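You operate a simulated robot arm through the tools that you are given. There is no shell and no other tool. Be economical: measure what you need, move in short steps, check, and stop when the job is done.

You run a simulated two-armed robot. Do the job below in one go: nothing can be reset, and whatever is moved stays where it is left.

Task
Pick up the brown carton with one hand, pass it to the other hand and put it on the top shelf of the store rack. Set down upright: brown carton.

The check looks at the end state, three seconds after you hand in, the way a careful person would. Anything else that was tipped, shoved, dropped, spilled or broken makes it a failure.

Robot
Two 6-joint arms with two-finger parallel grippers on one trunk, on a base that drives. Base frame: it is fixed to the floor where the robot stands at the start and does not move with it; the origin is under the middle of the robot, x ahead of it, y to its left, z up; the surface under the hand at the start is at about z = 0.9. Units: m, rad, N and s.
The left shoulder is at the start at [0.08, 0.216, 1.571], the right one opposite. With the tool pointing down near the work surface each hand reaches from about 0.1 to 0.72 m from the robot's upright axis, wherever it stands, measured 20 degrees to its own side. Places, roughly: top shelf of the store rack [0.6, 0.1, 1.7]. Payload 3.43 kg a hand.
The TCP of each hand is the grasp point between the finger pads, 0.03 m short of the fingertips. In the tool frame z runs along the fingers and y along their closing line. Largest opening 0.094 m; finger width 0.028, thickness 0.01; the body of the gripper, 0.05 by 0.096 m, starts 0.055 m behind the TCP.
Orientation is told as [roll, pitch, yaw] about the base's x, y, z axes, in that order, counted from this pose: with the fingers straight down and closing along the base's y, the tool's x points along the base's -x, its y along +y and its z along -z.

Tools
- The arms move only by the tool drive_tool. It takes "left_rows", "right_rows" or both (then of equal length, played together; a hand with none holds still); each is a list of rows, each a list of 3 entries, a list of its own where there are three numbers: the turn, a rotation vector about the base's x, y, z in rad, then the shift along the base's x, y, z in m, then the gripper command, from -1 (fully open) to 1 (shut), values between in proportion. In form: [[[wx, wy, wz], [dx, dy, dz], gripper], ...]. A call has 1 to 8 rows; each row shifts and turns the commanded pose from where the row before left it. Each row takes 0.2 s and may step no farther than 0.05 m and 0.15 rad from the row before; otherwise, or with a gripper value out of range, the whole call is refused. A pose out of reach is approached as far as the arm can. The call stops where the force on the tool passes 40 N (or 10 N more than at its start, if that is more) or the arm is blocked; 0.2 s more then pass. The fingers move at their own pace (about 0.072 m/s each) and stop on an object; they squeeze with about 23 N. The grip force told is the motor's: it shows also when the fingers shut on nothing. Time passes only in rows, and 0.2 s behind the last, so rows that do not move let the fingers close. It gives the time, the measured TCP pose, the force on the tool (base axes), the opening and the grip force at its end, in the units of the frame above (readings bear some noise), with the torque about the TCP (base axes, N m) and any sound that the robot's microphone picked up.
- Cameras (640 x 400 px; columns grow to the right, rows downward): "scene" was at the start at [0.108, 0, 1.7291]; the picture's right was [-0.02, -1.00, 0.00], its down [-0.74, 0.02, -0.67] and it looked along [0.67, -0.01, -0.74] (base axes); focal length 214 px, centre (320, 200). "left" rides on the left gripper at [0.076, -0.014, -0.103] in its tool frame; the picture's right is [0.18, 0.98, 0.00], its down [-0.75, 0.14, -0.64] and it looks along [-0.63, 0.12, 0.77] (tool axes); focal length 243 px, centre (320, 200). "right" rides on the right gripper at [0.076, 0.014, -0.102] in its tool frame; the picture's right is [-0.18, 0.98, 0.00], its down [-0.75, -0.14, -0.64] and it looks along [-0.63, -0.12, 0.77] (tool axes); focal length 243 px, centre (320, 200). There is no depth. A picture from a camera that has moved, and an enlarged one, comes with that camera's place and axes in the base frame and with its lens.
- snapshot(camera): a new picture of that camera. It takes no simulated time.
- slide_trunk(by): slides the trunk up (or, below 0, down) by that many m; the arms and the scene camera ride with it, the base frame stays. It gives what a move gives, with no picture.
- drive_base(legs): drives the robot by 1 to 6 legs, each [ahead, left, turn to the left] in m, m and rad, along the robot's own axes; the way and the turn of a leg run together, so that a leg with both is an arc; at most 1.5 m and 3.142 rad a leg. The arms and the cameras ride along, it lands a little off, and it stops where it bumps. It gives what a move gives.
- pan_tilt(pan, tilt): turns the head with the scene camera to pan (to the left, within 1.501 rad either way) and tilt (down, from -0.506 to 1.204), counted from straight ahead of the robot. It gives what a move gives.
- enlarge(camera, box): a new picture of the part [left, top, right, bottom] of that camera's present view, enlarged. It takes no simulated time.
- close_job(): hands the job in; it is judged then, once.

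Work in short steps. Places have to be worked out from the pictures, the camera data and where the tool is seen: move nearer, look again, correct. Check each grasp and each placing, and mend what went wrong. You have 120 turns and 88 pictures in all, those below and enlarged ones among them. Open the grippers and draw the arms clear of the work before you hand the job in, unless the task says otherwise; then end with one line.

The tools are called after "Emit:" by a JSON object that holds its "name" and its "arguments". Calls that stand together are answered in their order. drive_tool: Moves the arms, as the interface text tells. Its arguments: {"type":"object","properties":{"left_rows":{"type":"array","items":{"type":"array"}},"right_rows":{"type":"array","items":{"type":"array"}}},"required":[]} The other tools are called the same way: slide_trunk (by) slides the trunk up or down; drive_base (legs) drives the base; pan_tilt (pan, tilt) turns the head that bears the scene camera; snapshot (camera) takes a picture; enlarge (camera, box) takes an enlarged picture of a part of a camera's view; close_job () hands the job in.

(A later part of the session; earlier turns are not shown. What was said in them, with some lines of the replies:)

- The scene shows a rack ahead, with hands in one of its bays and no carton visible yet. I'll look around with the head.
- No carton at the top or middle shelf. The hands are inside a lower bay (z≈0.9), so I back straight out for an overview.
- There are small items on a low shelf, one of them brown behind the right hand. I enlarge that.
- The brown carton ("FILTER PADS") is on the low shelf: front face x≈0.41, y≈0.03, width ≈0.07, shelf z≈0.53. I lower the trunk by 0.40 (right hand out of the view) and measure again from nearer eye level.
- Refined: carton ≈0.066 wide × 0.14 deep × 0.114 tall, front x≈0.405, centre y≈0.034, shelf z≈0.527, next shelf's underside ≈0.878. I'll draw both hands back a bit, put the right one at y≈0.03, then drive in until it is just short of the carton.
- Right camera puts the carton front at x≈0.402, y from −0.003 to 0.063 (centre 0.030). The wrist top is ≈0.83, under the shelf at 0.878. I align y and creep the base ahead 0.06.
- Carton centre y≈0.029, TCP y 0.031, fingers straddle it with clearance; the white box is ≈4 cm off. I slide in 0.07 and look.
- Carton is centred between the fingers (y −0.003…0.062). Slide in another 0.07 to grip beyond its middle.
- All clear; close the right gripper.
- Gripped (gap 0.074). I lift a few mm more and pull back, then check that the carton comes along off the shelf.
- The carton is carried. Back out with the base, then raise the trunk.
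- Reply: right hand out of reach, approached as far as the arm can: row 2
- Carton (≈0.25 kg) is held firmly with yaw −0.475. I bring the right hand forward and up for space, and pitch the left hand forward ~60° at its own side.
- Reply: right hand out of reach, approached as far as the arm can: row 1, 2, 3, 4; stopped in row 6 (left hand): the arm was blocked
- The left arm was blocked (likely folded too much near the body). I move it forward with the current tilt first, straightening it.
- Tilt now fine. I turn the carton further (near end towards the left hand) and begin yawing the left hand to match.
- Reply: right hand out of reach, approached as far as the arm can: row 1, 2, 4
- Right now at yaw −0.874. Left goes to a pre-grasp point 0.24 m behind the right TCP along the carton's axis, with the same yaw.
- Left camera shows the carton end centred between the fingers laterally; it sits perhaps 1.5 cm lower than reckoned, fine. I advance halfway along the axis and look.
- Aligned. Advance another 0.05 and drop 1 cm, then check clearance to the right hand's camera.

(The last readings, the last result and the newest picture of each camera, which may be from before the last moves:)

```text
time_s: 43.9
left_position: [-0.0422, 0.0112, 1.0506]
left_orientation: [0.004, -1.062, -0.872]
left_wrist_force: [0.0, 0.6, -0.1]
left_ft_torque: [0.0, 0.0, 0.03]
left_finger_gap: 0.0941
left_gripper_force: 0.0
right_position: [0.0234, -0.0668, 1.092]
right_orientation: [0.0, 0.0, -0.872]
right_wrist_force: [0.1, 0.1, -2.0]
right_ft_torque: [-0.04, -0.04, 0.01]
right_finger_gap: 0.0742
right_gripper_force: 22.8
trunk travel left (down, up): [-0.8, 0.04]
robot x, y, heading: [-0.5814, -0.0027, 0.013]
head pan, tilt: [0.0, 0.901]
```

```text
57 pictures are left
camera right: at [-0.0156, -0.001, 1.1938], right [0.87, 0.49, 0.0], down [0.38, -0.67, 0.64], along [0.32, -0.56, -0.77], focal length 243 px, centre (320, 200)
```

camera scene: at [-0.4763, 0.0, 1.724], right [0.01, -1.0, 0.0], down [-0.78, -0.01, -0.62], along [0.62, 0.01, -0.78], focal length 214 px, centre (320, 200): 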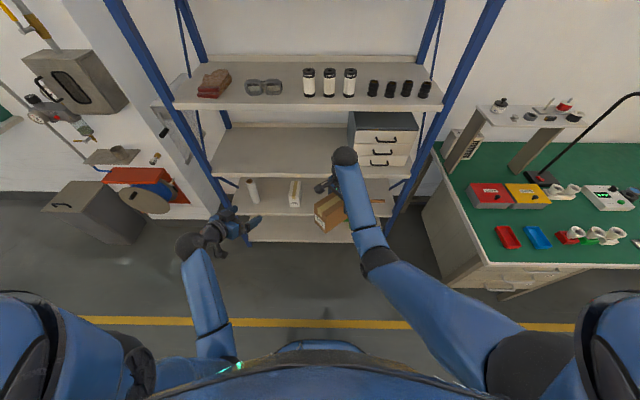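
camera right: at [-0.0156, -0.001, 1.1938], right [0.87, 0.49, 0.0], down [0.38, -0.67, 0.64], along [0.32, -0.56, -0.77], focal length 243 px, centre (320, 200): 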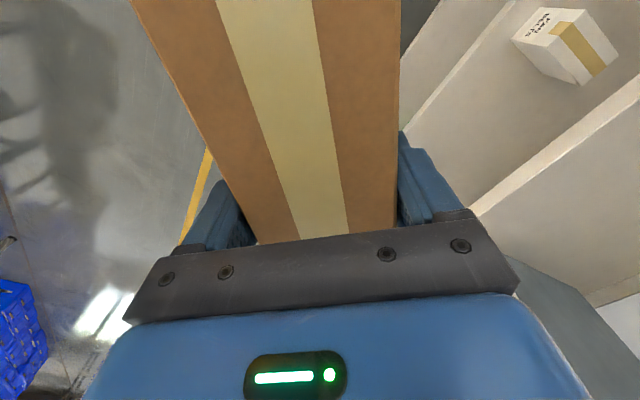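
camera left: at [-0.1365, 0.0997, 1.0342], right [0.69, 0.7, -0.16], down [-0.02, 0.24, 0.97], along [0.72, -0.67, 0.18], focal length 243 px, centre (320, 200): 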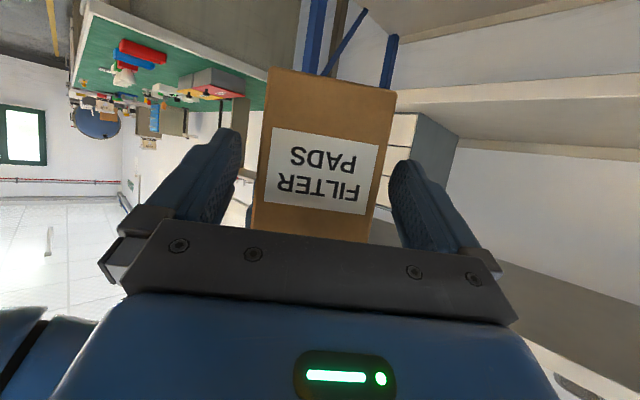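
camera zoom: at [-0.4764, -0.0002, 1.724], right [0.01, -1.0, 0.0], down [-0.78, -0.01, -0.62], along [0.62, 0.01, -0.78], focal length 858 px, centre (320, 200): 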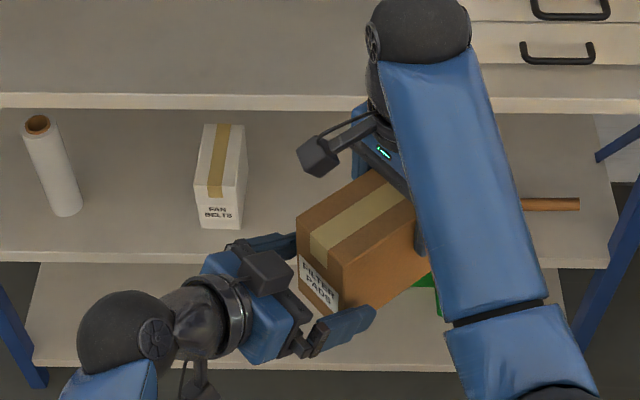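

Fingers now flank the carton's end, centred. Advance 0.024 more and look.

Emit:
{"name": "drive_tool", "arguments": {"left_rows": [[[0, 0, 0], [0.008, -0.009, 0], -1], [[0, 0, 0], [0.008, -0.0095, 0], -1], [[0, 0, 0], [0, 0, 0], -1]]}}

Emit:
{"name": "snapshot", "arguments": {"camera": "left"}}

Emit:
{"name": "enlarge", "arguments": {"camera": "scene", "box": [280, 190, 360, 240]}}

```text
time_s: 44.7
left_position: [-0.0263, -0.0081, 1.0514]
left_orientation: [0.004, -1.062, -0.87]
left_wrist_force: [-0.2, -0.2, -0.7]
left_ft_torque: [0.01, 0.05, 0.02]
left_finger_gap: 0.0942
left_gripper_force: 0.0
right_position: [0.0242, -0.0676, 1.0914]
right_orientation: [0.0, -0.001, -0.873]
right_wrist_force: [-0.7, -0.1, -1.9]
right_ft_torque: [-0.03, -0.05, -0.01]
right_finger_gap: 0.0742
right_gripper_force: 23.4
trunk travel left (down, up): [-0.8, 0.04]
robot x, y, heading: [-0.5798, -0.0036, 0.014]
head pan, tilt: [0.0, 0.901]
```

```text
56 pictures are left
camera left: at [-0.1205, 0.0804, 1.0351], right [0.69, 0.7, -0.16], down [-0.02, 0.24, 0.97], along [0.72, -0.67, 0.18], focal length 243 px, centre (320, 200)
```

left: 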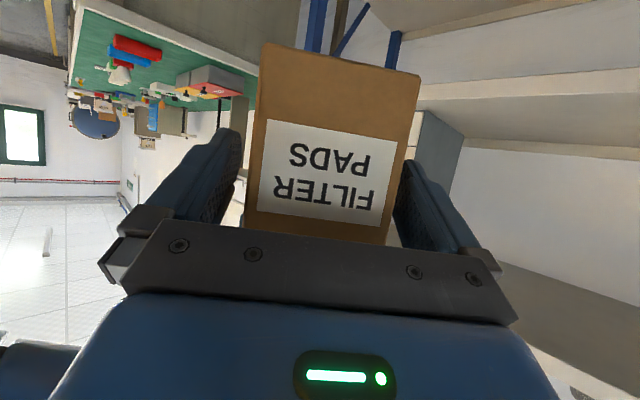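

```text
8.00 times, centred on (320, 215) of scene
camera zoom: at [-0.4767, -0.0001, 1.724], right [0.01, -1.0, 0.0], down [-0.78, -0.01, -0.62], along [0.62, 0.01, -0.78], focal length 1716 px, centre (320, 80)
```

zoom: 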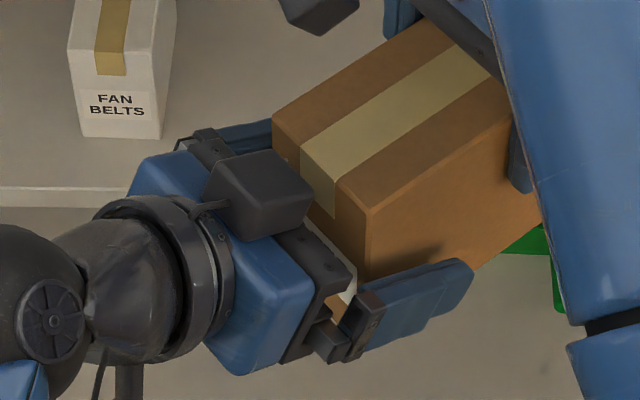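

Good overlap and clearance. Close the left gripper while the right keeps holding.

Emit:
{"name": "drive_tool", "arguments": {"left_rows": [[[0, 0, 0], [0, 0, 0], 1], [[0, 0, 0], [0, 0, 0], 1], [[0, 0, 0], [0, 0, 0], 1], [[0, 0, 0], [0, 0, 0], 1]]}}

Emit:
{"name": "enlarge", "arguments": {"camera": "scene", "box": [260, 170, 388, 250]}}

```text
time_s: 45.7
left_position: [-0.0267, -0.0088, 1.0525]
left_orientation: [0.002, -1.061, -0.873]
left_wrist_force: [2.2, -0.2, 0.3]
left_ft_torque: [0.06, 0.15, -0.07]
left_finger_gap: 0.0742
left_gripper_force: 23.0
right_position: [0.0228, -0.0691, 1.0918]
right_orientation: [0.0, -0.001, -0.872]
right_wrist_force: [-2.6, -0.4, -0.6]
right_ft_torque: [-0.03, 0.07, 0.19]
right_finger_gap: 0.0744
right_gripper_force: 23.3
trunk travel left (down, up): [-0.8, 0.04]
robot x, y, heading: [-0.5814, -0.0041, 0.018]
head pan, tilt: [0.0, 0.901]
```

```text
5.00 times, centred on (324, 210) of scene
camera zoom: at [-0.4763, -0.0004, 1.724], right [0.01, -1.0, 0.0], down [-0.78, -0.01, -0.62], along [0.62, 0.01, -0.78], focal length 1072 px, centre (300, 150)
```

zoom: 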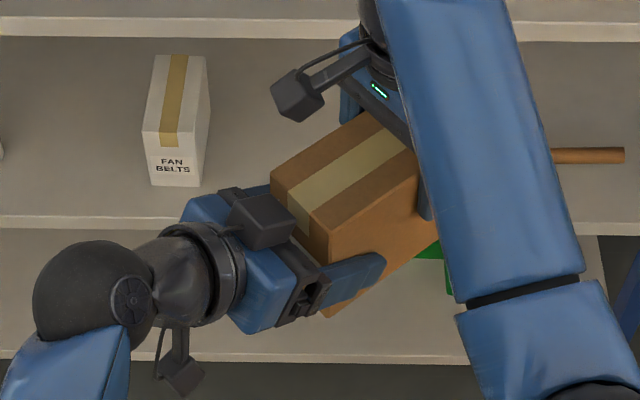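

Left has it (gap 0.074, 23 N). Open the right hand, then lift it straight up off the carton.

Emit:
{"name": "drive_tool", "arguments": {"left_rows": [[[0, 0, 0], [0, 0, 0], 1], [[0, 0, 0], [0, 0, 0], 1], [[0, 0, 0], [0, 0, 0], 1]], "right_rows": [[[0, 0, 0], [0, 0, 0], -1], [[0, 0, 0], [0, 0, 0], -1], [[0, 0, 0], [0, 0, 0], -1]]}}

Emit:
{"name": "enlarge", "arguments": {"camera": "scene", "box": [260, 170, 388, 250]}}

```text
time_s: 46.5
left_position: [-0.0264, -0.008, 1.0511]
left_orientation: [0.002, -1.064, -0.87]
left_wrist_force: [-0.2, 0.2, 0.6]
left_ft_torque: [0.09, 0.09, 0.01]
left_finger_gap: 0.0745
left_gripper_force: 23.1
right_position: [0.0241, -0.0679, 1.0909]
right_orientation: [0.001, 0.002, -0.875]
right_wrist_force: [-0.5, 0.6, 0.0]
right_ft_torque: [-0.01, 0.01, -0.01]
right_finger_gap: 0.0938
right_gripper_force: 0.0
trunk travel left (down, up): [-0.8, 0.04]
robot x, y, heading: [-0.5836, -0.0032, 0.015]
head pan, tilt: [0.0, 0.901]
```

```text
5.00 times, centred on (324, 210) of scene
camera zoom: at [-0.4763, -0.0003, 1.724], right [0.01, -1.0, 0.0], down [-0.78, -0.01, -0.62], along [0.62, 0.01, -0.78], focal length 1072 px, centre (300, 150)
```

zoom: 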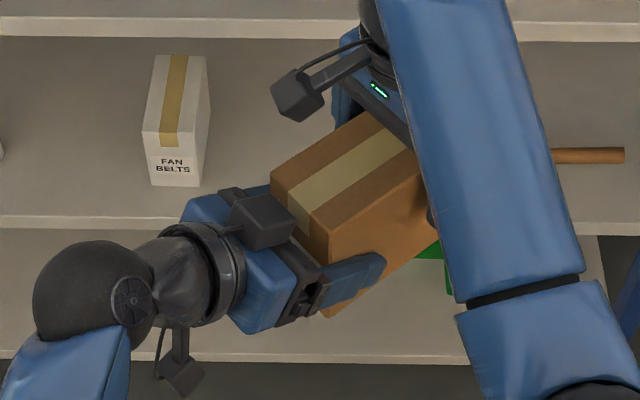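

The carton stays put. Raise the right hand clear, then move it right.

Emit:
{"name": "drive_tool", "arguments": {"right_rows": [[[0, 0, 0], [0, 0, 0.02], -1], [[0, 0, 0], [0, 0, 0.03], -1], [[0, 0, 0], [0, 0, 0.03], -1], [[0, 0, 0], [0, 0, 0.03], -1], [[0, 0, 0], [0, 0, 0.03], -1], [[0, 0, 0], [0, -0.03, 0], -1], [[0, 0, 0], [0, -0.05, 0], -1], [[0, 0, 0], [0, -0.05, 0], -1]]}}

Emit:
{"name": "snapshot", "arguments": {"camera": "scene"}}

```text
time_s: 48.3
left_position: [-0.0262, -0.011, 1.052]
left_orientation: [0.005, -1.06, -0.872]
left_wrist_force: [-0.4, 0.6, -2.1]
left_ft_torque: [0.11, 0.12, -0.01]
left_finger_gap: 0.0749
left_gripper_force: 22.8
right_position: [0.1073, -0.1781, 1.1625]
right_orientation: [0.001, 0.0, -0.872]
right_wrist_force: [-0.7, 0.1, 0.1]
right_ft_torque: [0.02, -0.02, 0.0]
right_finger_gap: 0.0938
right_gripper_force: 0.1
right hand out of reach, approached as far as the arm can: row 1, 2, 3, 4, 5, 6, 7, 8
trunk travel left (down, up): [-0.8, 0.04]
robot x, y, heading: [-0.5831, -0.0008, 0.012]
head pan, tilt: [0.0, 0.901]
```

```text
52 pictures are left
camera scene: at [-0.4761, -0.0029, 1.724], right [0.02, -1.0, 0.0], down [-0.78, -0.01, -0.62], along [0.62, 0.01, -0.78], focal length 214 px, centre (320, 200)
```

scene: 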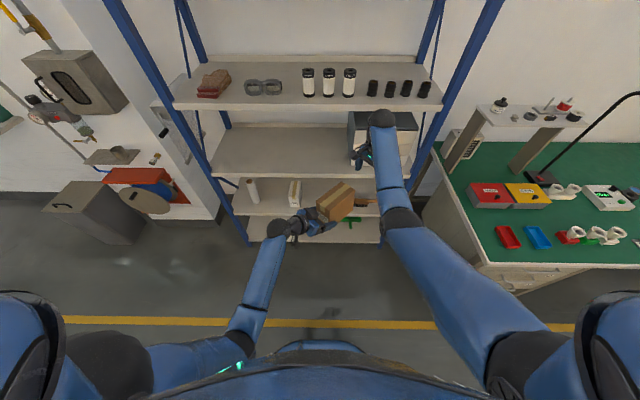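

The right hand drifted forward at its reach limit. Check the carton in the left hand.

Emit:
{"name": "enlarge", "arguments": {"camera": "scene", "box": [260, 170, 388, 250]}}

Emit:
{"name": "snapshot", "arguments": {"camera": "left"}}

Emit:
{"name": "drive_tool", "arguments": {"right_rows": [[[0, 0, 0.1], [-0.03, -0.04, -0.02], -1], [[0, 0, 0.1], [-0.03, -0.04, -0.02], -1], [[0, 0, 0.1], [-0.03, -0.03, -0.02], -1], [[0, 0, 0.1], [-0.03, 0, -0.02], -1], [[0, 0, 0.1], [-0.04, 0, -0.02], -1], [[0, 0, 0.1], [-0.04, 0, -0.02], -1], [[0, 0, 0.1], [-0.04, 0, -0.02], -1], [[0, 0, 0.1], [-0.04, 0, -0.02], -1]]}}

```text
5.00 times, centred on (324, 210) of scene
camera zoom: at [-0.4761, -0.0029, 1.724], right [0.02, -1.0, 0.0], down [-0.78, -0.01, -0.62], along [0.62, 0.01, -0.78], focal length 1072 px, centre (300, 150)
```

zoom: 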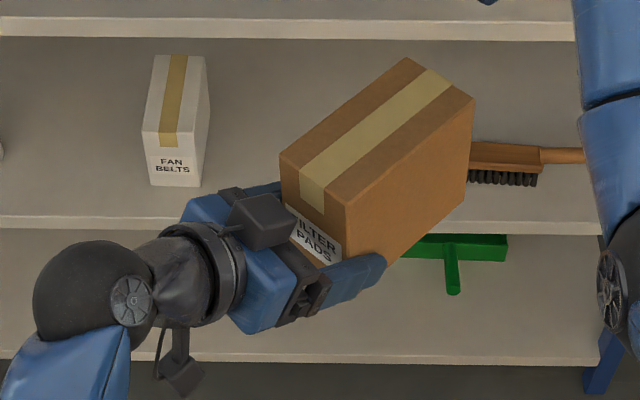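

```text
50 pictures are left
camera left: at [-0.1202, 0.0789, 1.0351], right [0.69, 0.7, -0.16], down [-0.02, 0.24, 0.97], along [0.72, -0.67, 0.17], focal length 243 px, centre (320, 200)
```

left: 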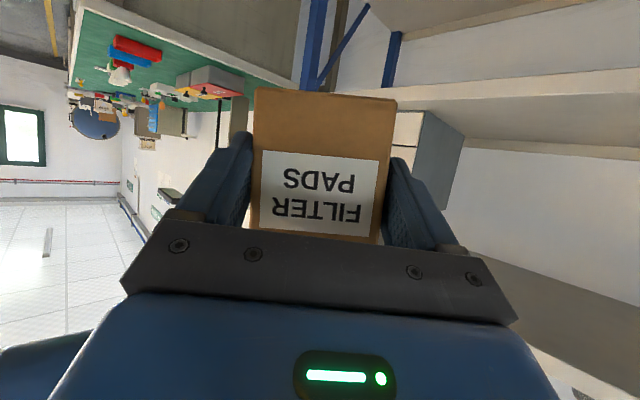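

```text
refused: row 1 steps farther than a row can; nothing moved
```

The rising right hand tilted the carton a bit in the left grip (far end up ≈0.1–0.15 rad) but it's firmly held; I'll compensate with the left hand's pitch. First bring the right arm away.

Emit:
{"name": "drive_tool", "arguments": {"right_rows": [[[0, 0, 0.1], [-0.01, -0.04, -0.01], -1], [[0, 0, 0.1], [-0.02, -0.04, -0.01], -1], [[0, 0, 0.1], [-0.03, -0.03, -0.02], -1], [[0, 0, 0.1], [-0.04, 0, -0.02], -1], [[0, 0, 0.1], [-0.04, 0, -0.02], -1], [[0, 0, 0.1], [-0.04, 0, -0.02], -1], [[0, 0, 0.1], [-0.04, 0, -0.02], -1], [[0, 0, 0.1], [-0.04, 0, -0.02], -1]]}}

Emit:
{"name": "enlarge", "arguments": {"camera": "scene", "box": [240, 160, 400, 260]}}

```text
time_s: 50.1
left_position: [-0.0284, -0.0088, 1.0525]
left_orientation: [0.006, -1.06, -0.872]
left_wrist_force: [-1.5, -0.5, -1.5]
left_ft_torque: [0.1, 0.09, 0.04]
left_finger_gap: 0.0746
left_gripper_force: 23.1
right_position: [-0.1293, -0.2886, 0.995]
right_orientation: [0.001, -0.003, -0.071]
right_wrist_force: [-0.6, 0.5, 0.4]
right_ft_torque: [-0.01, 0.0, 0.05]
right_finger_gap: 0.0941
right_gripper_force: 0.0
right hand out of reach, approached as far as the arm can: row 1, 2, 3, 4, 5
trunk travel left (down, up): [-0.8, 0.04]
robot x, y, heading: [-0.5811, -0.0029, 0.018]
head pan, tilt: [0.0, 0.901]
```

```text
4.00 times, centred on (320, 210) of scene
camera zoom: at [-0.4788, -0.0002, 1.7242], right [0.01, -1.0, 0.0], down [-0.78, -0.01, -0.62], along [0.62, 0.01, -0.78], focal length 858 px, centre (320, 160)
```

zoom: 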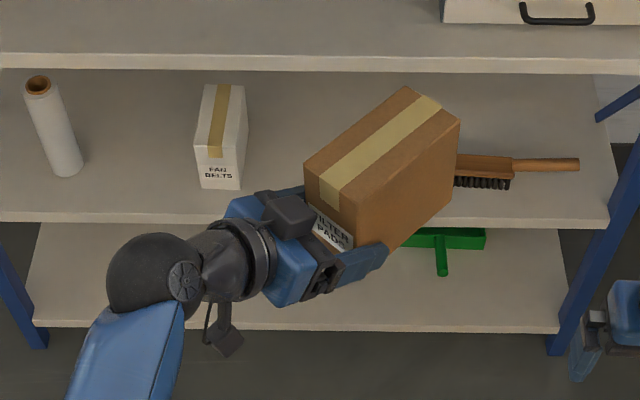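

Right hand is clear. Now turn the left hand's yaw to zero and begin raising it toward the top-shelf height, well in front of the rack; also retract the right hand further.

Emit:
{"name": "drive_tool", "arguments": {"left_rows": [[[0, 0, 0.109], [0, 0.018, 0.03], 1], [[0, 0, 0.109], [0, 0.018, 0.03], 1], [[0, 0, 0.109], [0, 0.018, 0.03], 1], [[0, 0, 0.109], [0, 0.018, 0.03], 1], [[0, 0, 0.109], [0, 0.018, 0.03], 1], [[0, 0, 0.109], [0, 0.018, 0.03], 1], [[0, 0, 0.109], [0, 0.018, 0.03], 1], [[0, 0, 0.109], [0, 0.018, 0.03], 1]], "right_rows": [[[0, 0, 0.02], [-0.02, -0.01, 0], -1], [[0, 0, 0.02], [-0.02, -0.01, 0], -1], [[0, 0, 0.02], [-0.02, -0.01, 0], -1], [[0, 0, 0], [-0.02, -0.01, 0], -1], [[0, 0, 0], [-0.02, -0.01, 0], -1], [[0, 0, 0], [-0.02, -0.01, 0], -1], [[0, 0, 0], [-0.02, 0, 0], -1], [[0, 0, 0], [0, 0, 0], -1]]}}

Emit:
{"name": "snapshot", "arguments": {"camera": "scene"}}

```text
time_s: 51.9
left_position: [-0.0285, 0.1383, 1.293]
left_orientation: [0.003, -1.061, 0.004]
left_wrist_force: [0.5, 1.0, -2.2]
left_ft_torque: [-0.01, 0.13, -0.01]
left_finger_gap: 0.0749
left_gripper_force: 22.7
right_position: [-0.2691, -0.3491, 0.9965]
right_orientation: [0.001, -0.001, -0.013]
right_wrist_force: [-0.4, -0.7, -1.1]
right_ft_torque: [-0.02, 0.02, -0.01]
right_finger_gap: 0.0942
right_gripper_force: 0.2
trunk travel left (down, up): [-0.8, 0.04]
robot x, y, heading: [-0.5834, -0.002, 0.015]
head pan, tilt: [0.0, 0.901]
```

```text
48 pictures are left
camera scene: at [-0.4761, 0.0, 1.724], right [0.01, -1.0, 0.0], down [-0.78, -0.01, -0.62], along [0.62, 0.01, -0.78], focal length 214 px, centre (320, 200)
```

scene: 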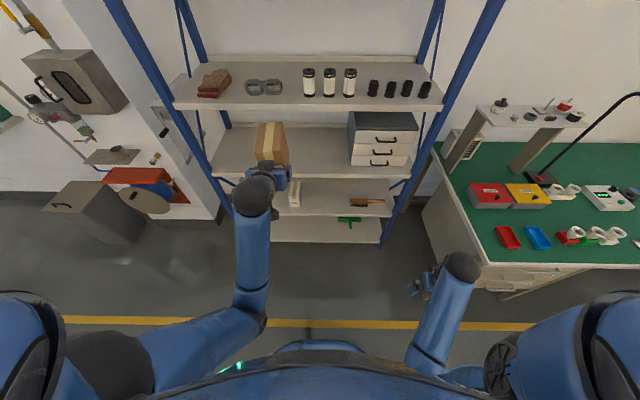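

Working well. Continue raising, with the levelling pitch (+0.12) blended in; then view the top shelf.

Emit:
{"name": "drive_tool", "arguments": {"left_rows": [[[0, 0.015, 0], [-0.005, 0, 0.045], 1], [[0, 0.015, 0], [-0.005, 0, 0.045], 1], [[0, 0.015, 0], [-0.005, 0, 0.045], 1], [[0, 0.015, 0], [-0.005, 0, 0.045], 1], [[0, 0.015, 0], [-0.005, 0, 0.045], 1], [[0, 0.015, 0], [-0.005, 0, 0.045], 1], [[0, 0.015, 0], [-0.005, 0, 0.045], 1], [[0, 0.015, 0], [-0.005, 0, 0.045], 1]]}}

Emit:
{"name": "slide_trunk", "arguments": {"by": 0.04}}

Emit:
{"name": "pan_tilt", "arguments": {"pan": 0, "tilt": 0.15}}

Emit:
{"name": "snapshot", "arguments": {"camera": "scene"}}

```text
time_s: 53.7
left_position: [0.0884, 0.095, 1.5361]
left_orientation: [0.004, -0.944, -0.001]
left_wrist_force: [-0.2, -0.9, -2.4]
left_ft_torque: [0.01, 0.17, -0.01]
left_finger_gap: 0.0746
left_gripper_force: 22.7
left hand out of reach, approached as far as the arm can: row 3, 4, 5, 6, 7, 8
right_position: [-0.2691, -0.3491, 0.9959]
right_orientation: [0.0, -0.001, -0.015]
right_wrist_force: [-0.4, 0.4, -1.0]
right_ft_torque: [0.0, -0.01, -0.02]
right_finger_gap: 0.0942
right_gripper_force: 0.2
trunk travel left (down, up): [-0.8, 0.04]
robot x, y, heading: [-0.5808, -0.0036, 0.018]
head pan, tilt: [0.0, 0.901]
```

```text
time_s: 54.5
left_position: [0.0876, 0.0963, 1.5765]
left_orientation: [0.005, -0.944, 0.002]
left_wrist_force: [1.0, -0.7, -1.9]
left_ft_torque: [0.03, 0.11, 0.01]
left_finger_gap: 0.0746
left_gripper_force: 22.8
right_position: [-0.27, -0.349, 1.037]
right_orientation: [0.001, 0.0, -0.015]
right_wrist_force: [0.8, 0.2, -0.2]
right_ft_torque: [-0.02, 0.04, 0.0]
right_finger_gap: 0.0938
right_gripper_force: 0.1
trunk travel left (down, up): [-0.84, 0.0]
robot x, y, heading: [-0.5838, -0.0054, 0.017]
head pan, tilt: [0.0, 0.901]
```

```text
time_s: 55.6
left_position: [0.0882, 0.0955, 1.5751]
left_orientation: [0.005, -0.946, 0.0]
left_wrist_force: [0.3, -0.6, -2.2]
left_ft_torque: [0.0, 0.14, -0.02]
left_finger_gap: 0.0745
left_gripper_force: 23.3
right_position: [-0.2695, -0.3505, 1.0365]
right_orientation: [0.0, 0.0, -0.014]
right_wrist_force: [0.8, -1.1, -0.9]
right_ft_torque: [0.01, 0.0, 0.01]
right_finger_gap: 0.0941
right_gripper_force: 0.0
trunk travel left (down, up): [-0.84, 0.0]
robot x, y, heading: [-0.5798, -0.0056, 0.015]
head pan, tilt: [0.0, 0.15]
```

```text
47 pictures are left
camera scene: at [-0.459, 0.0, 1.8298], right [0.01, -1.0, 0.0], down [-0.15, 0.0, -0.99], along [0.99, 0.01, -0.15], focal length 214 px, centre (320, 200)
```

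scene: 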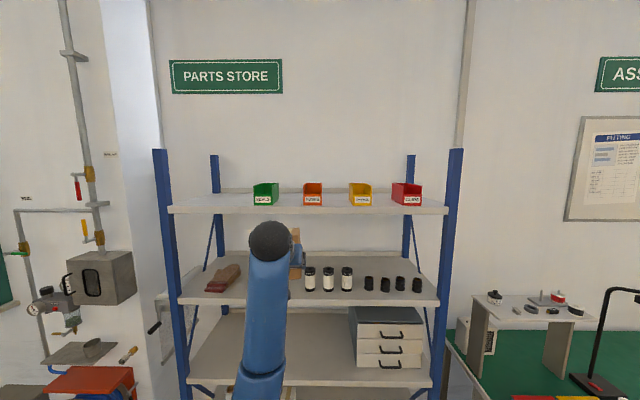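

The left arm is limited close in at this tilt; extended further it should go higher. The shelf left of the SEALS bin (y≈0.28–0.55) is free at the front, so I'll place there. Back off and sidestep left, then extend upward.

Emit:
{"name": "drive_base", "arguments": {"legs": [[-0.15, 0.22, -0.015]]}}

Emit:
{"name": "drive_tool", "arguments": {"left_rows": [[[0, 0, 0], [0.03, 0.015, 0.03], 1], [[0, 0, 0], [0.03, 0.015, 0.03], 1], [[0, 0, 0], [0.02, 0.015, 0.035], 1], [[0, 0, 0], [0.02, 0.015, 0.035], 1], [[0, 0, 0], [0.02, 0.01, 0.035], 1], [[0, 0, 0], [0.02, 0.01, 0.03], 1], [[0, 0, 0], [0, 0, 0], 1]]}}

Emit:
{"name": "snapshot", "arguments": {"camera": "scene"}}

```text
time_s: 57.5
left_position: [-0.0575, 0.2849, 1.5746]
left_orientation: [0.01, -0.944, -0.023]
left_wrist_force: [0.1, 0.6, -1.8]
left_ft_torque: [-0.01, 0.15, 0.04]
left_finger_gap: 0.0745
left_gripper_force: 23.5
right_position: [-0.4258, -0.1505, 1.0352]
right_orientation: [0.004, 0.001, -0.033]
right_wrist_force: [-0.2, -0.7, -1.3]
right_ft_torque: [0.02, -0.01, 0.02]
right_finger_gap: 0.0937
right_gripper_force: 0.0
trunk travel left (down, up): [-0.84, 0.0]
robot x, y, heading: [-0.7362, 0.2048, -0.0]
head pan, tilt: [0.0, 0.15]
```

```text
time_s: 59.0
left_position: [0.0795, 0.3748, 1.7689]
left_orientation: [0.004, -0.945, -0.019]
left_wrist_force: [-0.1, 0.5, -2.9]
left_ft_torque: [-0.04, 0.17, 0.01]
left_finger_gap: 0.0744
left_gripper_force: 23.1
left hand out of reach, approached as far as the arm can: row 6
right_position: [-0.429, -0.1488, 1.0366]
right_orientation: [0.001, -0.001, -0.033]
right_wrist_force: [0.3, -0.1, 0.0]
right_ft_torque: [-0.04, 0.0, 0.01]
right_finger_gap: 0.0942
right_gripper_force: 0.1
trunk travel left (down, up): [-0.84, 0.0]
robot x, y, heading: [-0.7324, 0.205, -0.003]
head pan, tilt: [0.0, 0.15]
```

```text
46 pictures are left
camera scene: at [-0.6127, 0.2053, 1.83], right [0.0, -1.0, 0.0], down [-0.15, 0.0, -0.99], along [0.99, 0.0, -0.15], focal length 214 px, centre (320, 200)
```

scene: 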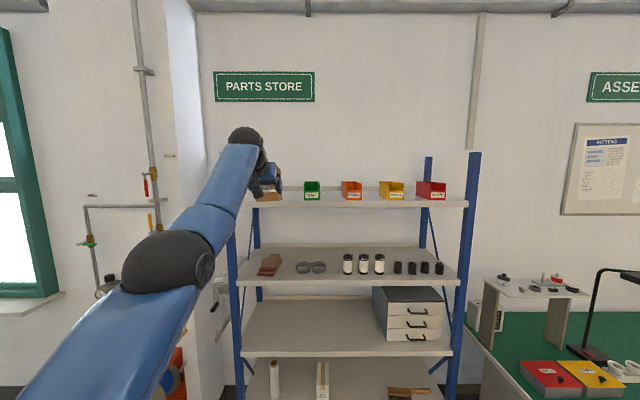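

The hand is at shelf height (z 1.77), in front of free shelf space. Check the carton's tilt and pose.

Emit:
{"name": "enlarge", "arguments": {"camera": "scene", "box": [220, 120, 348, 200]}}

Emit:
{"name": "snapshot", "arguments": {"camera": "left"}}

```text
5.00 times, centred on (284, 160) of scene
camera zoom: at [-0.6127, 0.2053, 1.83], right [0.0, -1.0, 0.0], down [-0.15, 0.0, -0.99], along [0.99, 0.0, -0.15], focal length 1072 px, centre (500, 400)
```

zoom: 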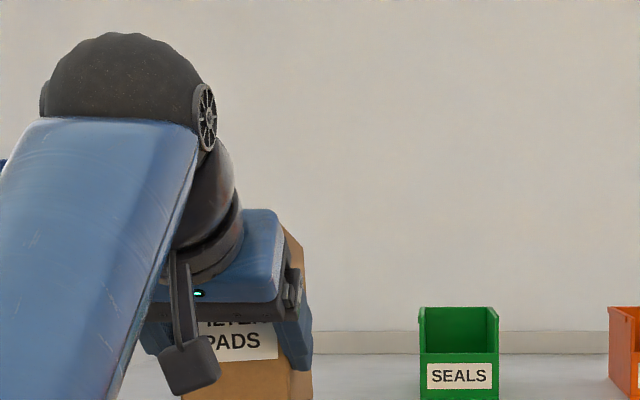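

```text
44 pictures are left
camera left: at [-0.0496, 0.3636, 1.7668], right [-0.09, 0.98, -0.15], down [-0.08, 0.14, 0.99], along [0.99, 0.1, 0.06], focal length 243 px, centre (320, 200)
```

left: 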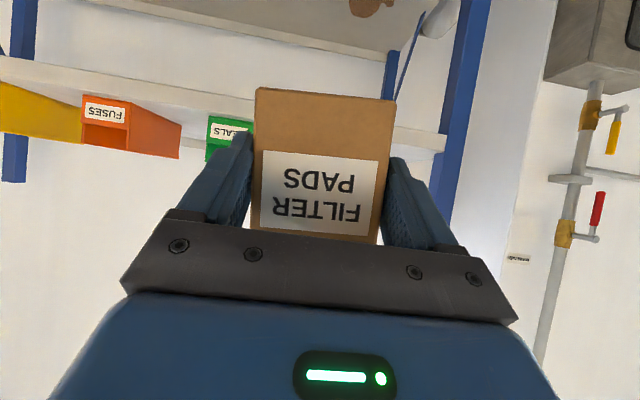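

I enlarge the left view to measure the carton's corner positions accurately.

Emit:
{"name": "enlarge", "arguments": {"camera": "left", "box": [220, 70, 428, 200]}}

Emit:
{"name": "enlarge", "arguments": {"camera": "left", "box": [220, 140, 428, 270]}}

```text
3.08 times, centred on (324, 135) of left
camera zoom: at [-0.0496, 0.3636, 1.7668], right [-0.09, 0.98, -0.15], down [-0.08, 0.14, 0.99], along [0.99, 0.1, 0.06], focal length 746 px, centre (308, 400)
```

zoom: 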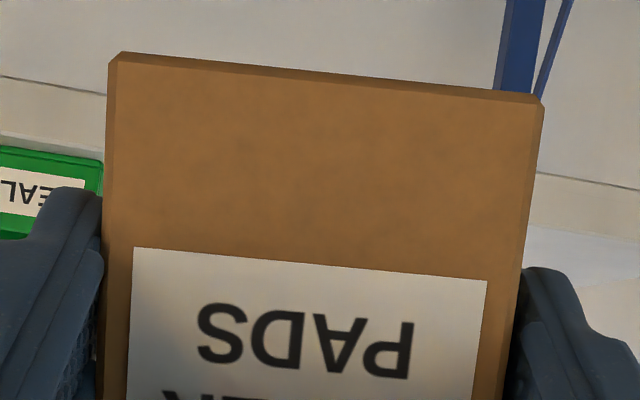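

```text
3.08 times, centred on (324, 205) of left
camera zoom: at [-0.0496, 0.3636, 1.7668], right [-0.09, 0.98, -0.15], down [-0.08, 0.14, 0.99], along [0.99, 0.1, 0.06], focal length 746 px, centre (308, 185)
```

zoom: 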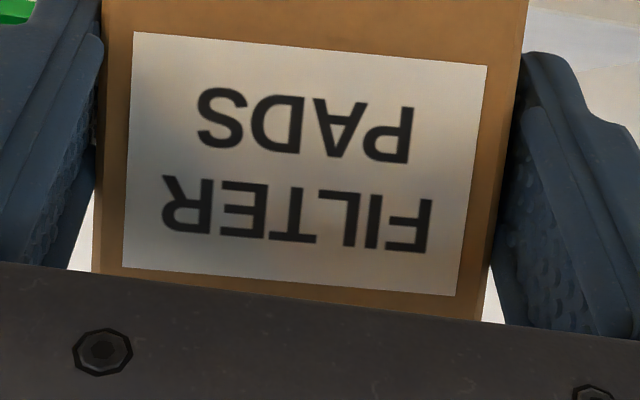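

The carton is held by the fingertips, bottom ≈5 cm below TCP; it leans forward ≈0.095 rad, and is rolled ≈−0.08 and yawed ≈+0.06. I turn the hand gently to level it and shift y by +0.03.

Emit:
{"name": "drive_tool", "arguments": {"left_rows": [[[0.02, -0.022, -0.012], [0, 0.008, 0], 1], [[0.02, -0.022, -0.012], [0, 0.008, 0], 1], [[0.02, -0.022, -0.012], [0, 0.008, 0], 1], [[0.02, -0.022, -0.012], [0, 0.006, 0], 1], [[0, 0, 0], [0, 0, 0], 1]]}}

Emit:
{"name": "enlarge", "arguments": {"camera": "left", "box": [212, 75, 436, 215]}}

Emit:
{"name": "enlarge", "arguments": {"camera": "left", "box": [212, 130, 436, 270]}}

```text
time_s: 60.2
left_position: [0.0789, 0.402, 1.7679]
left_orientation: [0.167, -1.021, -0.202]
left_wrist_force: [-0.4, 0.3, -1.8]
left_ft_torque: [0.01, 0.16, 0.03]
left_finger_gap: 0.0746
left_gripper_force: 22.8
right_position: [-0.4279, -0.1472, 1.0377]
right_orientation: [0.0, -0.001, -0.034]
right_wrist_force: [-0.5, 0.0, 0.3]
right_ft_torque: [-0.01, -0.02, -0.04]
right_finger_gap: 0.0942
right_gripper_force: 0.0
trunk travel left (down, up): [-0.84, 0.0]
robot x, y, heading: [-0.7341, 0.2071, -0.001]
head pan, tilt: [0.0, 0.15]
```

```text
2.86 times, centred on (324, 145) of left
camera zoom: at [-0.0518, 0.397, 1.754], right [-0.04, 1.0, -0.07], down [-0.16, 0.07, 0.99], along [0.99, 0.05, 0.15], focal length 693 px, centre (309, 357)
```

zoom: 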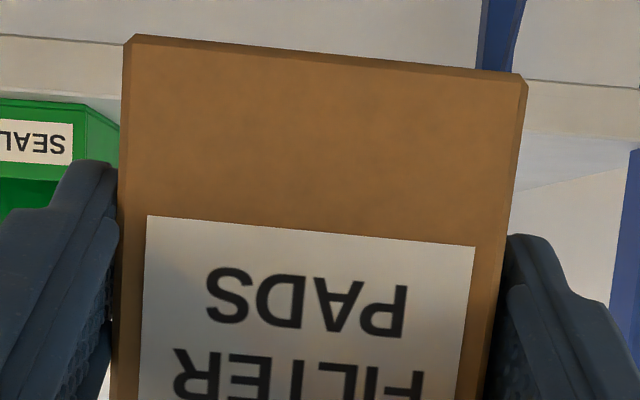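

```text
2.86 times, centred on (324, 200) of left
camera zoom: at [-0.0518, 0.397, 1.754], right [-0.04, 1.0, -0.07], down [-0.16, 0.07, 0.99], along [0.99, 0.05, 0.15], focal length 693 px, centre (309, 200)
```

zoom: 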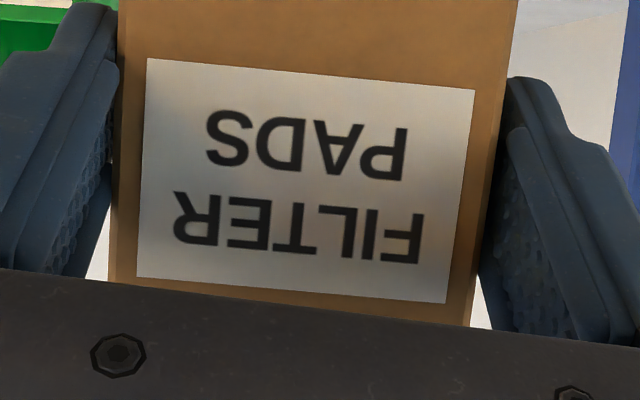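

Now level (residual lean ≈0.02). Carton bottom ≈1.718, shelf ≈1.685, near face x≈0.086. Drive forward 0.31 to bring it over the shelf.

Emit:
{"name": "drive_base", "arguments": {"legs": [[0.15, 0, 0]]}}

Emit:
{"name": "snapshot", "arguments": {"camera": "scene"}}

Emit:
{"name": "snapshot", "arguments": {"camera": "left"}}

```text
time_s: 61.6
left_position: [0.2196, 0.4027, 1.772]
left_orientation: [0.168, -1.027, -0.202]
left_wrist_force: [-0.3, -0.2, -1.1]
left_ft_torque: [-0.01, 0.13, 0.01]
left_finger_gap: 0.0745
left_gripper_force: 22.8
right_position: [-0.2807, -0.1469, 1.0389]
right_orientation: [0.0, -0.004, -0.032]
right_wrist_force: [-0.6, 0.0, 0.0]
right_ft_torque: [-0.05, -0.02, -0.02]
right_finger_gap: 0.0939
right_gripper_force: 0.1
trunk travel left (down, up): [-0.84, 0.0]
robot x, y, heading: [-0.5833, 0.2053, -0.003]
head pan, tilt: [0.0, 0.15]
```

```text
39 pictures are left
camera scene: at [-0.4677, 0.2055, 1.8305], right [0.0, -1.0, 0.0], down [-0.14, 0.0, -0.99], along [0.99, 0.0, -0.14], focal length 214 px, centre (320, 200)
```

scene: 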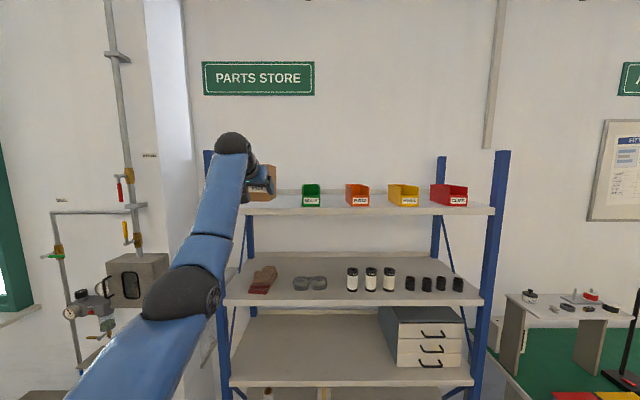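

```text
38 pictures are left
camera left: at [0.0904, 0.3977, 1.7581], right [-0.04, 1.0, -0.07], down [-0.16, 0.07, 0.98], along [0.99, 0.05, 0.16], focal length 243 px, centre (320, 200)
```

left: 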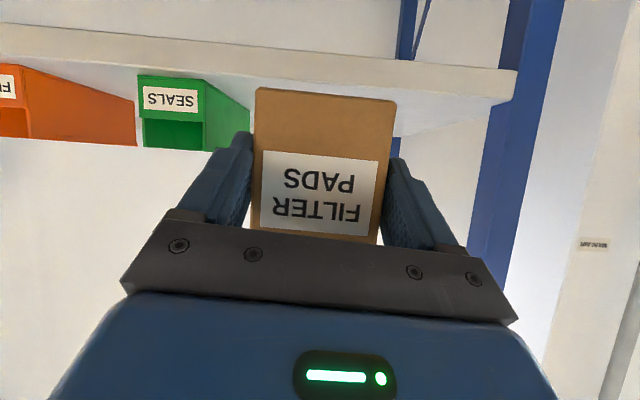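

Carton bottom ≈1.72 vs shelf ≈1.69 in this view: clear. Drive the remaining 0.165.

Emit:
{"name": "drive_base", "arguments": {"legs": [[0.165, 0, 0]]}}

Emit:
{"name": "snapshot", "arguments": {"camera": "scene"}}

Emit:
{"name": "snapshot", "arguments": {"camera": "left"}}

```text
time_s: 63.1
left_position: [0.3816, 0.4012, 1.7729]
left_orientation: [0.171, -1.03, -0.204]
left_wrist_force: [-0.8, -0.1, -1.3]
left_ft_torque: [0.01, 0.16, 0.01]
left_finger_gap: 0.074
left_gripper_force: 23.0
right_position: [-0.1171, -0.1478, 1.0381]
right_orientation: [0.0, -0.004, -0.032]
right_wrist_force: [0.2, 0.0, 0.5]
right_ft_torque: [0.0, -0.01, -0.02]
right_finger_gap: 0.0941
right_gripper_force: 0.1
trunk travel left (down, up): [-0.84, 0.0]
robot x, y, heading: [-0.4173, 0.2049, -0.002]
head pan, tilt: [0.0, 0.15]
```

```text
37 pictures are left
camera scene: at [-0.3048, 0.2049, 1.8305], right [0.0, -1.0, 0.0], down [-0.14, 0.0, -0.99], along [0.99, 0.0, -0.14], focal length 214 px, centre (320, 200)
```

scene: 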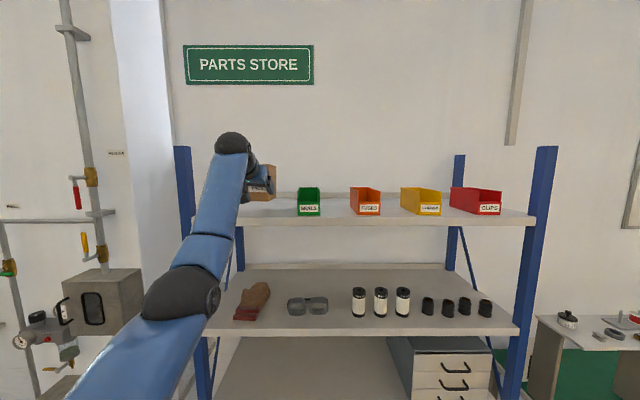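

```text
36 pictures are left
camera left: at [0.2532, 0.3965, 1.7589], right [-0.04, 1.0, -0.07], down [-0.17, 0.07, 0.98], along [0.99, 0.05, 0.16], focal length 243 px, centre (320, 200)
```

left: 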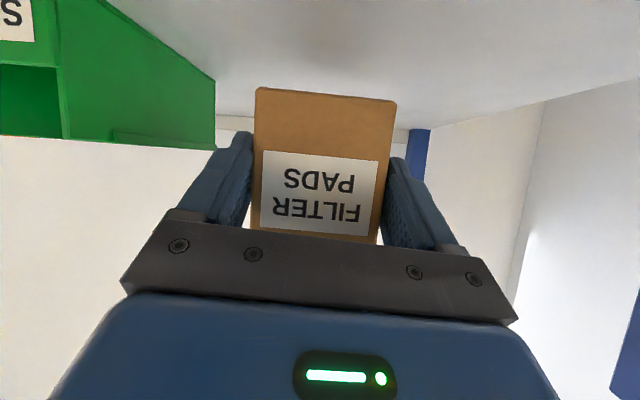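

Over the shelf with clear margins to the SEALS bin. Lower 0.022, then creep.

Emit:
{"name": "drive_tool", "arguments": {"left_rows": [[[0, 0, 0], [0, 0, -0.008], 1], [[0, 0, 0], [0, 0, -0.008], 1], [[0, 0, 0], [0, 0, -0.006], 1], [[0, 0, 0], [0, 0, 0], 1]]}}

Emit:
{"name": "enlarge", "arguments": {"camera": "scene", "box": [200, 140, 328, 220]}}

```text
time_s: 64.1
left_position: [0.3923, 0.4018, 1.7466]
left_orientation: [0.166, -1.023, -0.201]
left_wrist_force: [0.2, 0.6, -3.5]
left_ft_torque: [0.0, 0.16, 0.01]
left_finger_gap: 0.074
left_gripper_force: 22.9
right_position: [-0.1109, -0.1475, 1.0364]
right_orientation: [0.0, 0.001, -0.031]
right_wrist_force: [0.0, -0.3, 0.0]
right_ft_torque: [0.01, 0.03, 0.0]
right_finger_gap: 0.0942
right_gripper_force: 0.0
trunk travel left (down, up): [-0.84, 0.0]
robot x, y, heading: [-0.4104, 0.2048, -0.006]
head pan, tilt: [0.0, 0.15]
```

```text
5.00 times, centred on (264, 180) of scene
camera zoom: at [-0.2935, 0.205, 1.8296], right [0.0, -1.0, 0.0], down [-0.15, 0.0, -0.99], along [0.99, 0.0, -0.15], focal length 1072 px, centre (600, 300)
```

zoom: 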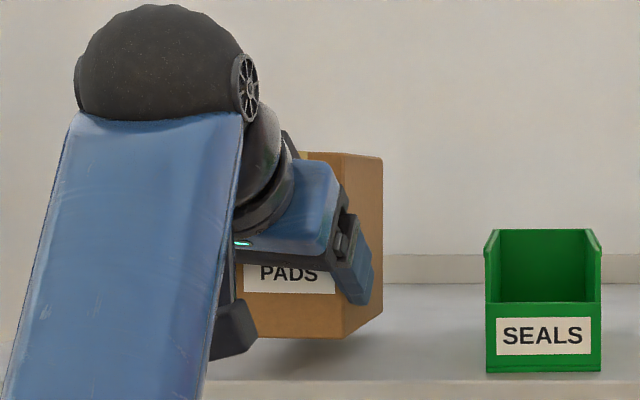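

About 1.2 cm above the shelf and looking level. Creep down in small steps.

Emit:
{"name": "drive_tool", "arguments": {"left_rows": [[[0, 0, 0], [0, 0, -0.004], 1], [[0, 0, 0], [0, 0, -0.004], 1], [[0, 0, 0], [0, 0, 0], 1]]}}

Emit:
{"name": "drive_tool", "arguments": {"left_rows": [[[0, 0, 0], [0, 0, -0.003], 1], [[0, 0, 0], [0, 0, 0], 1]]}}

Emit:
{"name": "enlarge", "arguments": {"camera": "scene", "box": [200, 140, 328, 220]}}

```text
time_s: 64.9
left_position: [0.3914, 0.4009, 1.7392]
left_orientation: [0.167, -1.024, -0.2]
left_wrist_force: [0.1, -0.2, -2.4]
left_ft_torque: [0.03, 0.17, 0.03]
left_finger_gap: 0.0743
left_gripper_force: 22.6
right_position: [-0.1121, -0.1477, 1.036]
right_orientation: [-0.001, 0.002, -0.031]
right_wrist_force: [0.5, 0.3, -1.6]
right_ft_torque: [0.02, 0.0, 0.0]
right_finger_gap: 0.0943
right_gripper_force: 0.1
trunk travel left (down, up): [-0.84, 0.0]
robot x, y, heading: [-0.4192, 0.2055, -0.001]
head pan, tilt: [0.0, 0.15]
```

```text
time_s: 65.5
left_position: [0.3908, 0.4015, 1.7374]
left_orientation: [0.167, -1.025, -0.202]
left_wrist_force: [0.6, -0.7, -2.4]
left_ft_torque: [-0.01, 0.14, 0.01]
left_finger_gap: 0.0742
left_gripper_force: 23.2
right_position: [-0.1123, -0.1479, 1.0363]
right_orientation: [0.001, 0.0, -0.03]
right_wrist_force: [-1.4, 0.3, 0.5]
right_ft_torque: [-0.04, -0.01, 0.01]
right_finger_gap: 0.094
right_gripper_force: 0.0
trunk travel left (down, up): [-0.84, 0.0]
robot x, y, heading: [-0.4168, 0.2038, -0.008]
head pan, tilt: [0.0, 0.15]
```

```text
5.00 times, centred on (264, 180) of scene
camera zoom: at [-0.2956, 0.2051, 1.8298], right [0.0, -1.0, 0.0], down [-0.15, 0.0, -0.99], along [0.99, 0.0, -0.15], focal length 1072 px, centre (600, 300)
```

zoom: 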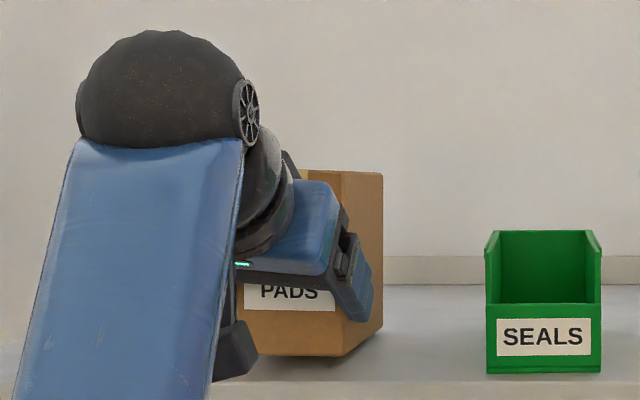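

Still no contact force; continue in 2–3 mm steps until the load comes off.

Emit:
{"name": "drive_tool", "arguments": {"left_rows": [[[0, 0, 0], [0, 0, -0.002], 1], [[0, 0, 0], [0, 0, -0.001], 1], [[0, 0, 0], [0, 0, 0], 1]]}}

Emit:
{"name": "drive_tool", "arguments": {"left_rows": [[[0, 0, 0], [0, 0, -0.002], 1], [[0, 0, 0], [0, 0, -0.001], 1], [[0, 0, 0], [0, 0, 0], 1]]}}

Emit:
{"name": "enlarge", "arguments": {"camera": "scene", "box": [200, 140, 328, 220]}}

```text
time_s: 66.3
left_position: [0.3917, 0.4018, 1.7346]
left_orientation: [0.167, -1.024, -0.201]
left_wrist_force: [-0.2, -0.1, -3.0]
left_ft_torque: [0.0, 0.14, 0.02]
left_finger_gap: 0.0745
left_gripper_force: 22.6
right_position: [-0.1138, -0.1501, 1.0372]
right_orientation: [0.0, 0.0, -0.033]
right_wrist_force: [-0.8, 0.1, -0.6]
right_ft_torque: [0.0, 0.01, -0.01]
right_finger_gap: 0.0939
right_gripper_force: 0.1
trunk travel left (down, up): [-0.84, 0.0]
robot x, y, heading: [-0.4202, 0.2057, -0.007]
head pan, tilt: [0.0, 0.15]
```

```text
time_s: 67.1
left_position: [0.3894, 0.4022, 1.7321]
left_orientation: [0.168, -1.028, -0.203]
left_wrist_force: [1.0, 0.2, 3.1]
left_ft_torque: [-0.17, -0.63, 0.13]
left_finger_gap: 0.0742
left_gripper_force: 23.1
right_position: [-0.1122, -0.1484, 1.0374]
right_orientation: [-0.002, 0.001, -0.031]
right_wrist_force: [-0.4, 0.5, 0.5]
right_ft_torque: [-0.01, 0.02, 0.0]
right_finger_gap: 0.0942
right_gripper_force: 0.0
trunk travel left (down, up): [-0.84, 0.0]
robot x, y, heading: [-0.4196, 0.2051, -0.009]
head pan, tilt: [0.0, 0.15]
```

```text
5.00 times, centred on (264, 180) of scene
camera zoom: at [-0.2968, 0.205, 1.8299], right [0.0, -1.0, 0.0], down [-0.15, 0.0, -0.99], along [0.99, 0.0, -0.15], focal length 1072 px, centre (600, 300)
```

zoom: 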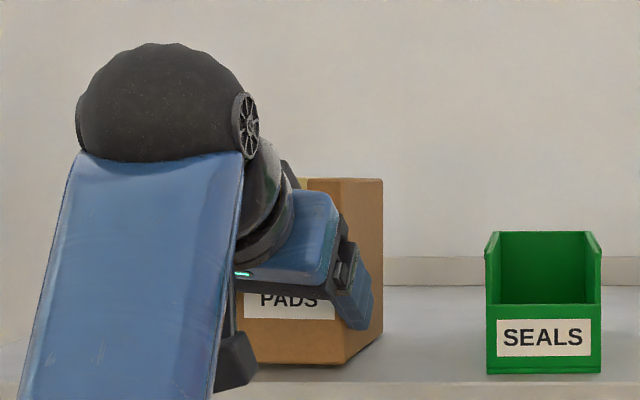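

Contact with the shelf (far edge first, near edge a few mm). Release by opening the gripper.

Emit:
{"name": "drive_tool", "arguments": {"left_rows": [[[0, 0, 0], [0, 0, 0], 0.4], [[0, 0, 0], [0, 0, 0], 0], [[0, 0, 0], [0, 0, 0], -0.7], [[0, 0, 0], [0, 0, 0], -1], [[0, 0, 0], [0, 0, 0], -1]]}}

Emit:
{"name": "enlarge", "arguments": {"camera": "scene", "box": [200, 140, 328, 220]}}

Emit:
{"name": "snapshot", "arguments": {"camera": "left"}}

```text
time_s: 68.3
left_position: [0.3894, 0.4024, 1.731]
left_orientation: [0.167, -1.025, -0.204]
left_wrist_force: [-0.5, 0.6, 0.4]
left_ft_torque: [-0.02, 0.02, -0.01]
left_finger_gap: 0.0937
left_gripper_force: 0.1
right_position: [-0.1139, -0.1482, 1.0365]
right_orientation: [0.0, 0.0, -0.033]
right_wrist_force: [-0.5, 0.3, -0.2]
right_ft_torque: [0.0, -0.02, 0.02]
right_finger_gap: 0.0939
right_gripper_force: 0.1
trunk travel left (down, up): [-0.84, 0.0]
robot x, y, heading: [-0.415, 0.2057, -0.005]
head pan, tilt: [0.0, 0.15]
```

```text
5.00 times, centred on (264, 180) of scene
camera zoom: at [-0.2969, 0.2049, 1.8299], right [0.0, -1.0, 0.0], down [-0.15, 0.0, -0.99], along [0.99, 0.0, -0.15], focal length 1072 px, centre (600, 300)
```

zoom: 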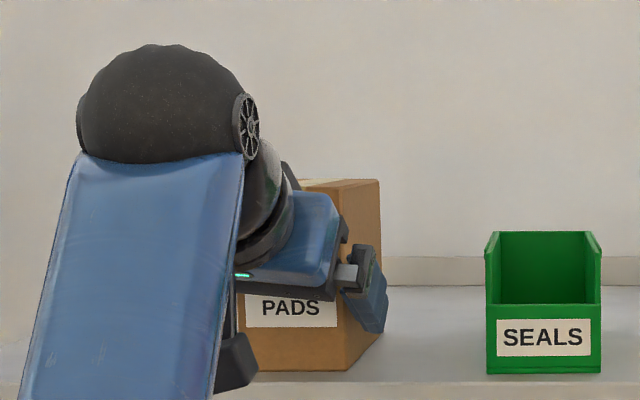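

```text
31 pictures are left
camera left: at [0.2607, 0.3972, 1.7171], right [-0.04, 1.0, -0.07], down [-0.16, 0.07, 0.98], along [0.99, 0.05, 0.16], focal length 243 px, centre (320, 200)
```

left: 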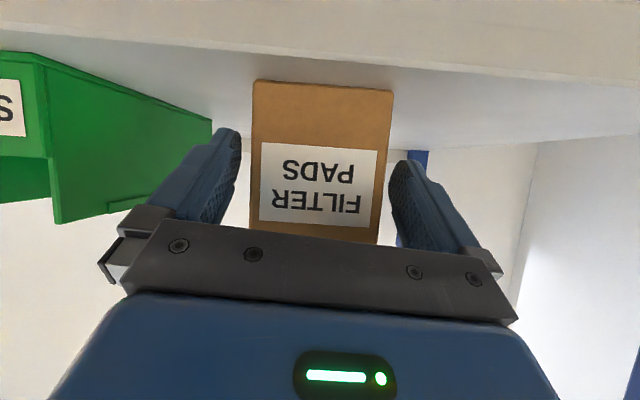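

Carton stands on the shelf, fingers free both sides. Back the base straight out.

Emit:
{"name": "drive_base", "arguments": {"legs": [[-0.3, 0, 0]]}}

Emit:
{"name": "drive_tool", "arguments": {"left_rows": [[[0, 0, 0], [-0.03, 0, -0.04], -1], [[0, 0, 0], [-0.03, 0, -0.04], -1], [[0, 0, 0], [-0.03, 0, -0.04], -1], [[0, 0, 0], [-0.03, 0, -0.04], -1], [[0, 0, 0], [-0.03, 0, -0.04], -1], [[0, 0, 0], [-0.02, 0, -0.04], -1], [[0, 0, 0], [-0.02, 0, -0.04], -1], [[0, 0, 0], [0, 0, 0], -1]]}}

Emit:
{"name": "snapshot", "arguments": {"camera": "scene"}}

Emit:
{"name": "enlarge", "arguments": {"camera": "scene", "box": [220, 130, 380, 230]}}

```text
time_s: 70.3
left_position: [0.0915, 0.4043, 1.7286]
left_orientation: [0.166, -1.022, -0.197]
left_wrist_force: [-0.3, 0.8, 1.0]
left_ft_torque: [0.0, -0.02, 0.03]
left_finger_gap: 0.0941
left_gripper_force: 0.1
right_position: [-0.4122, -0.1478, 1.0358]
right_orientation: [0.0, 0.004, -0.029]
right_wrist_force: [1.2, 0.0, -0.1]
right_ft_torque: [0.01, 0.0, -0.02]
right_finger_gap: 0.0941
right_gripper_force: 0.1
trunk travel left (down, up): [-0.84, 0.0]
robot x, y, heading: [-0.718, 0.2043, 0.002]
head pan, tilt: [0.0, 0.15]
```

```text
time_s: 72.1
left_position: [-0.1049, 0.4014, 1.453]
left_orientation: [0.168, -1.025, -0.198]
left_wrist_force: [0.0, 0.1, -0.6]
left_ft_torque: [0.0, -0.01, -0.03]
left_finger_gap: 0.0942
left_gripper_force: 0.1
right_position: [-0.4173, -0.1471, 1.0367]
right_orientation: [0.0, -0.001, -0.031]
right_wrist_force: [0.7, 0.1, -0.4]
right_ft_torque: [-0.02, 0.01, 0.04]
right_finger_gap: 0.0941
right_gripper_force: 0.0
trunk travel left (down, up): [-0.84, 0.0]
robot x, y, heading: [-0.7217, 0.2036, 0.001]
head pan, tilt: [0.0, 0.15]
```

```text
30 pictures are left
camera scene: at [-0.601, 0.2056, 1.8299], right [0.0, -1.0, 0.0], down [-0.15, 0.0, -0.99], along [0.99, 0.0, -0.15], focal length 214 px, centre (320, 200)
```

scene: 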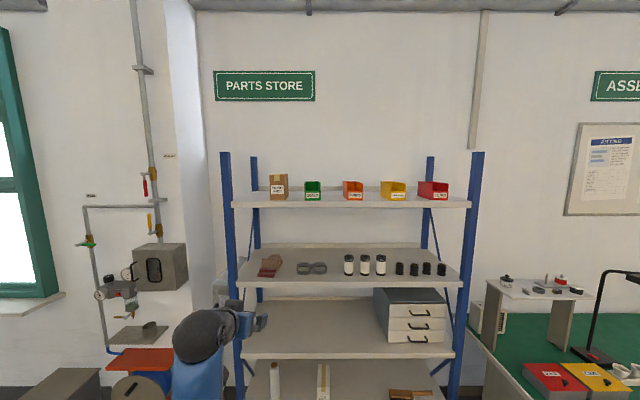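

```text
4.00 times, centred on (300, 180) of scene
camera zoom: at [-0.601, 0.2056, 1.8299], right [0.0, -1.0, 0.0], down [-0.15, 0.0, -0.99], along [0.99, 0.0, -0.15], focal length 858 px, centre (400, 280)
```

zoom: 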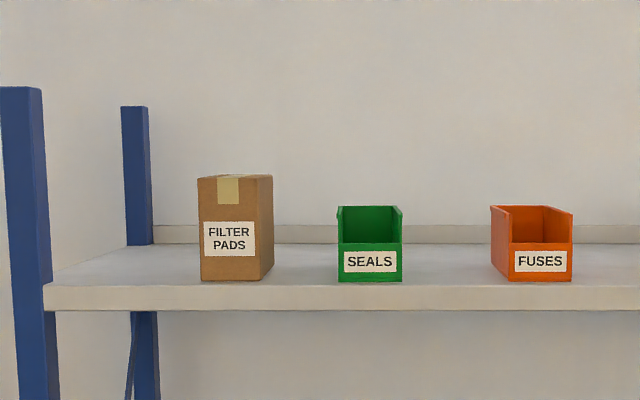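

The carton stands upright on the top shelf beside the SEALS bin. Both grippers are open and clear, and nothing else looks disturbed, so I'm handing in.

Emit:
{"name": "close_job", "arguments": {}}

```text
The job is handed in.
```

I picked up the brown carton with the right hand, passed it to the left, and set it upright on the top shelf of the store rack, left of the SEALS bin. Both grippers are open and clear.
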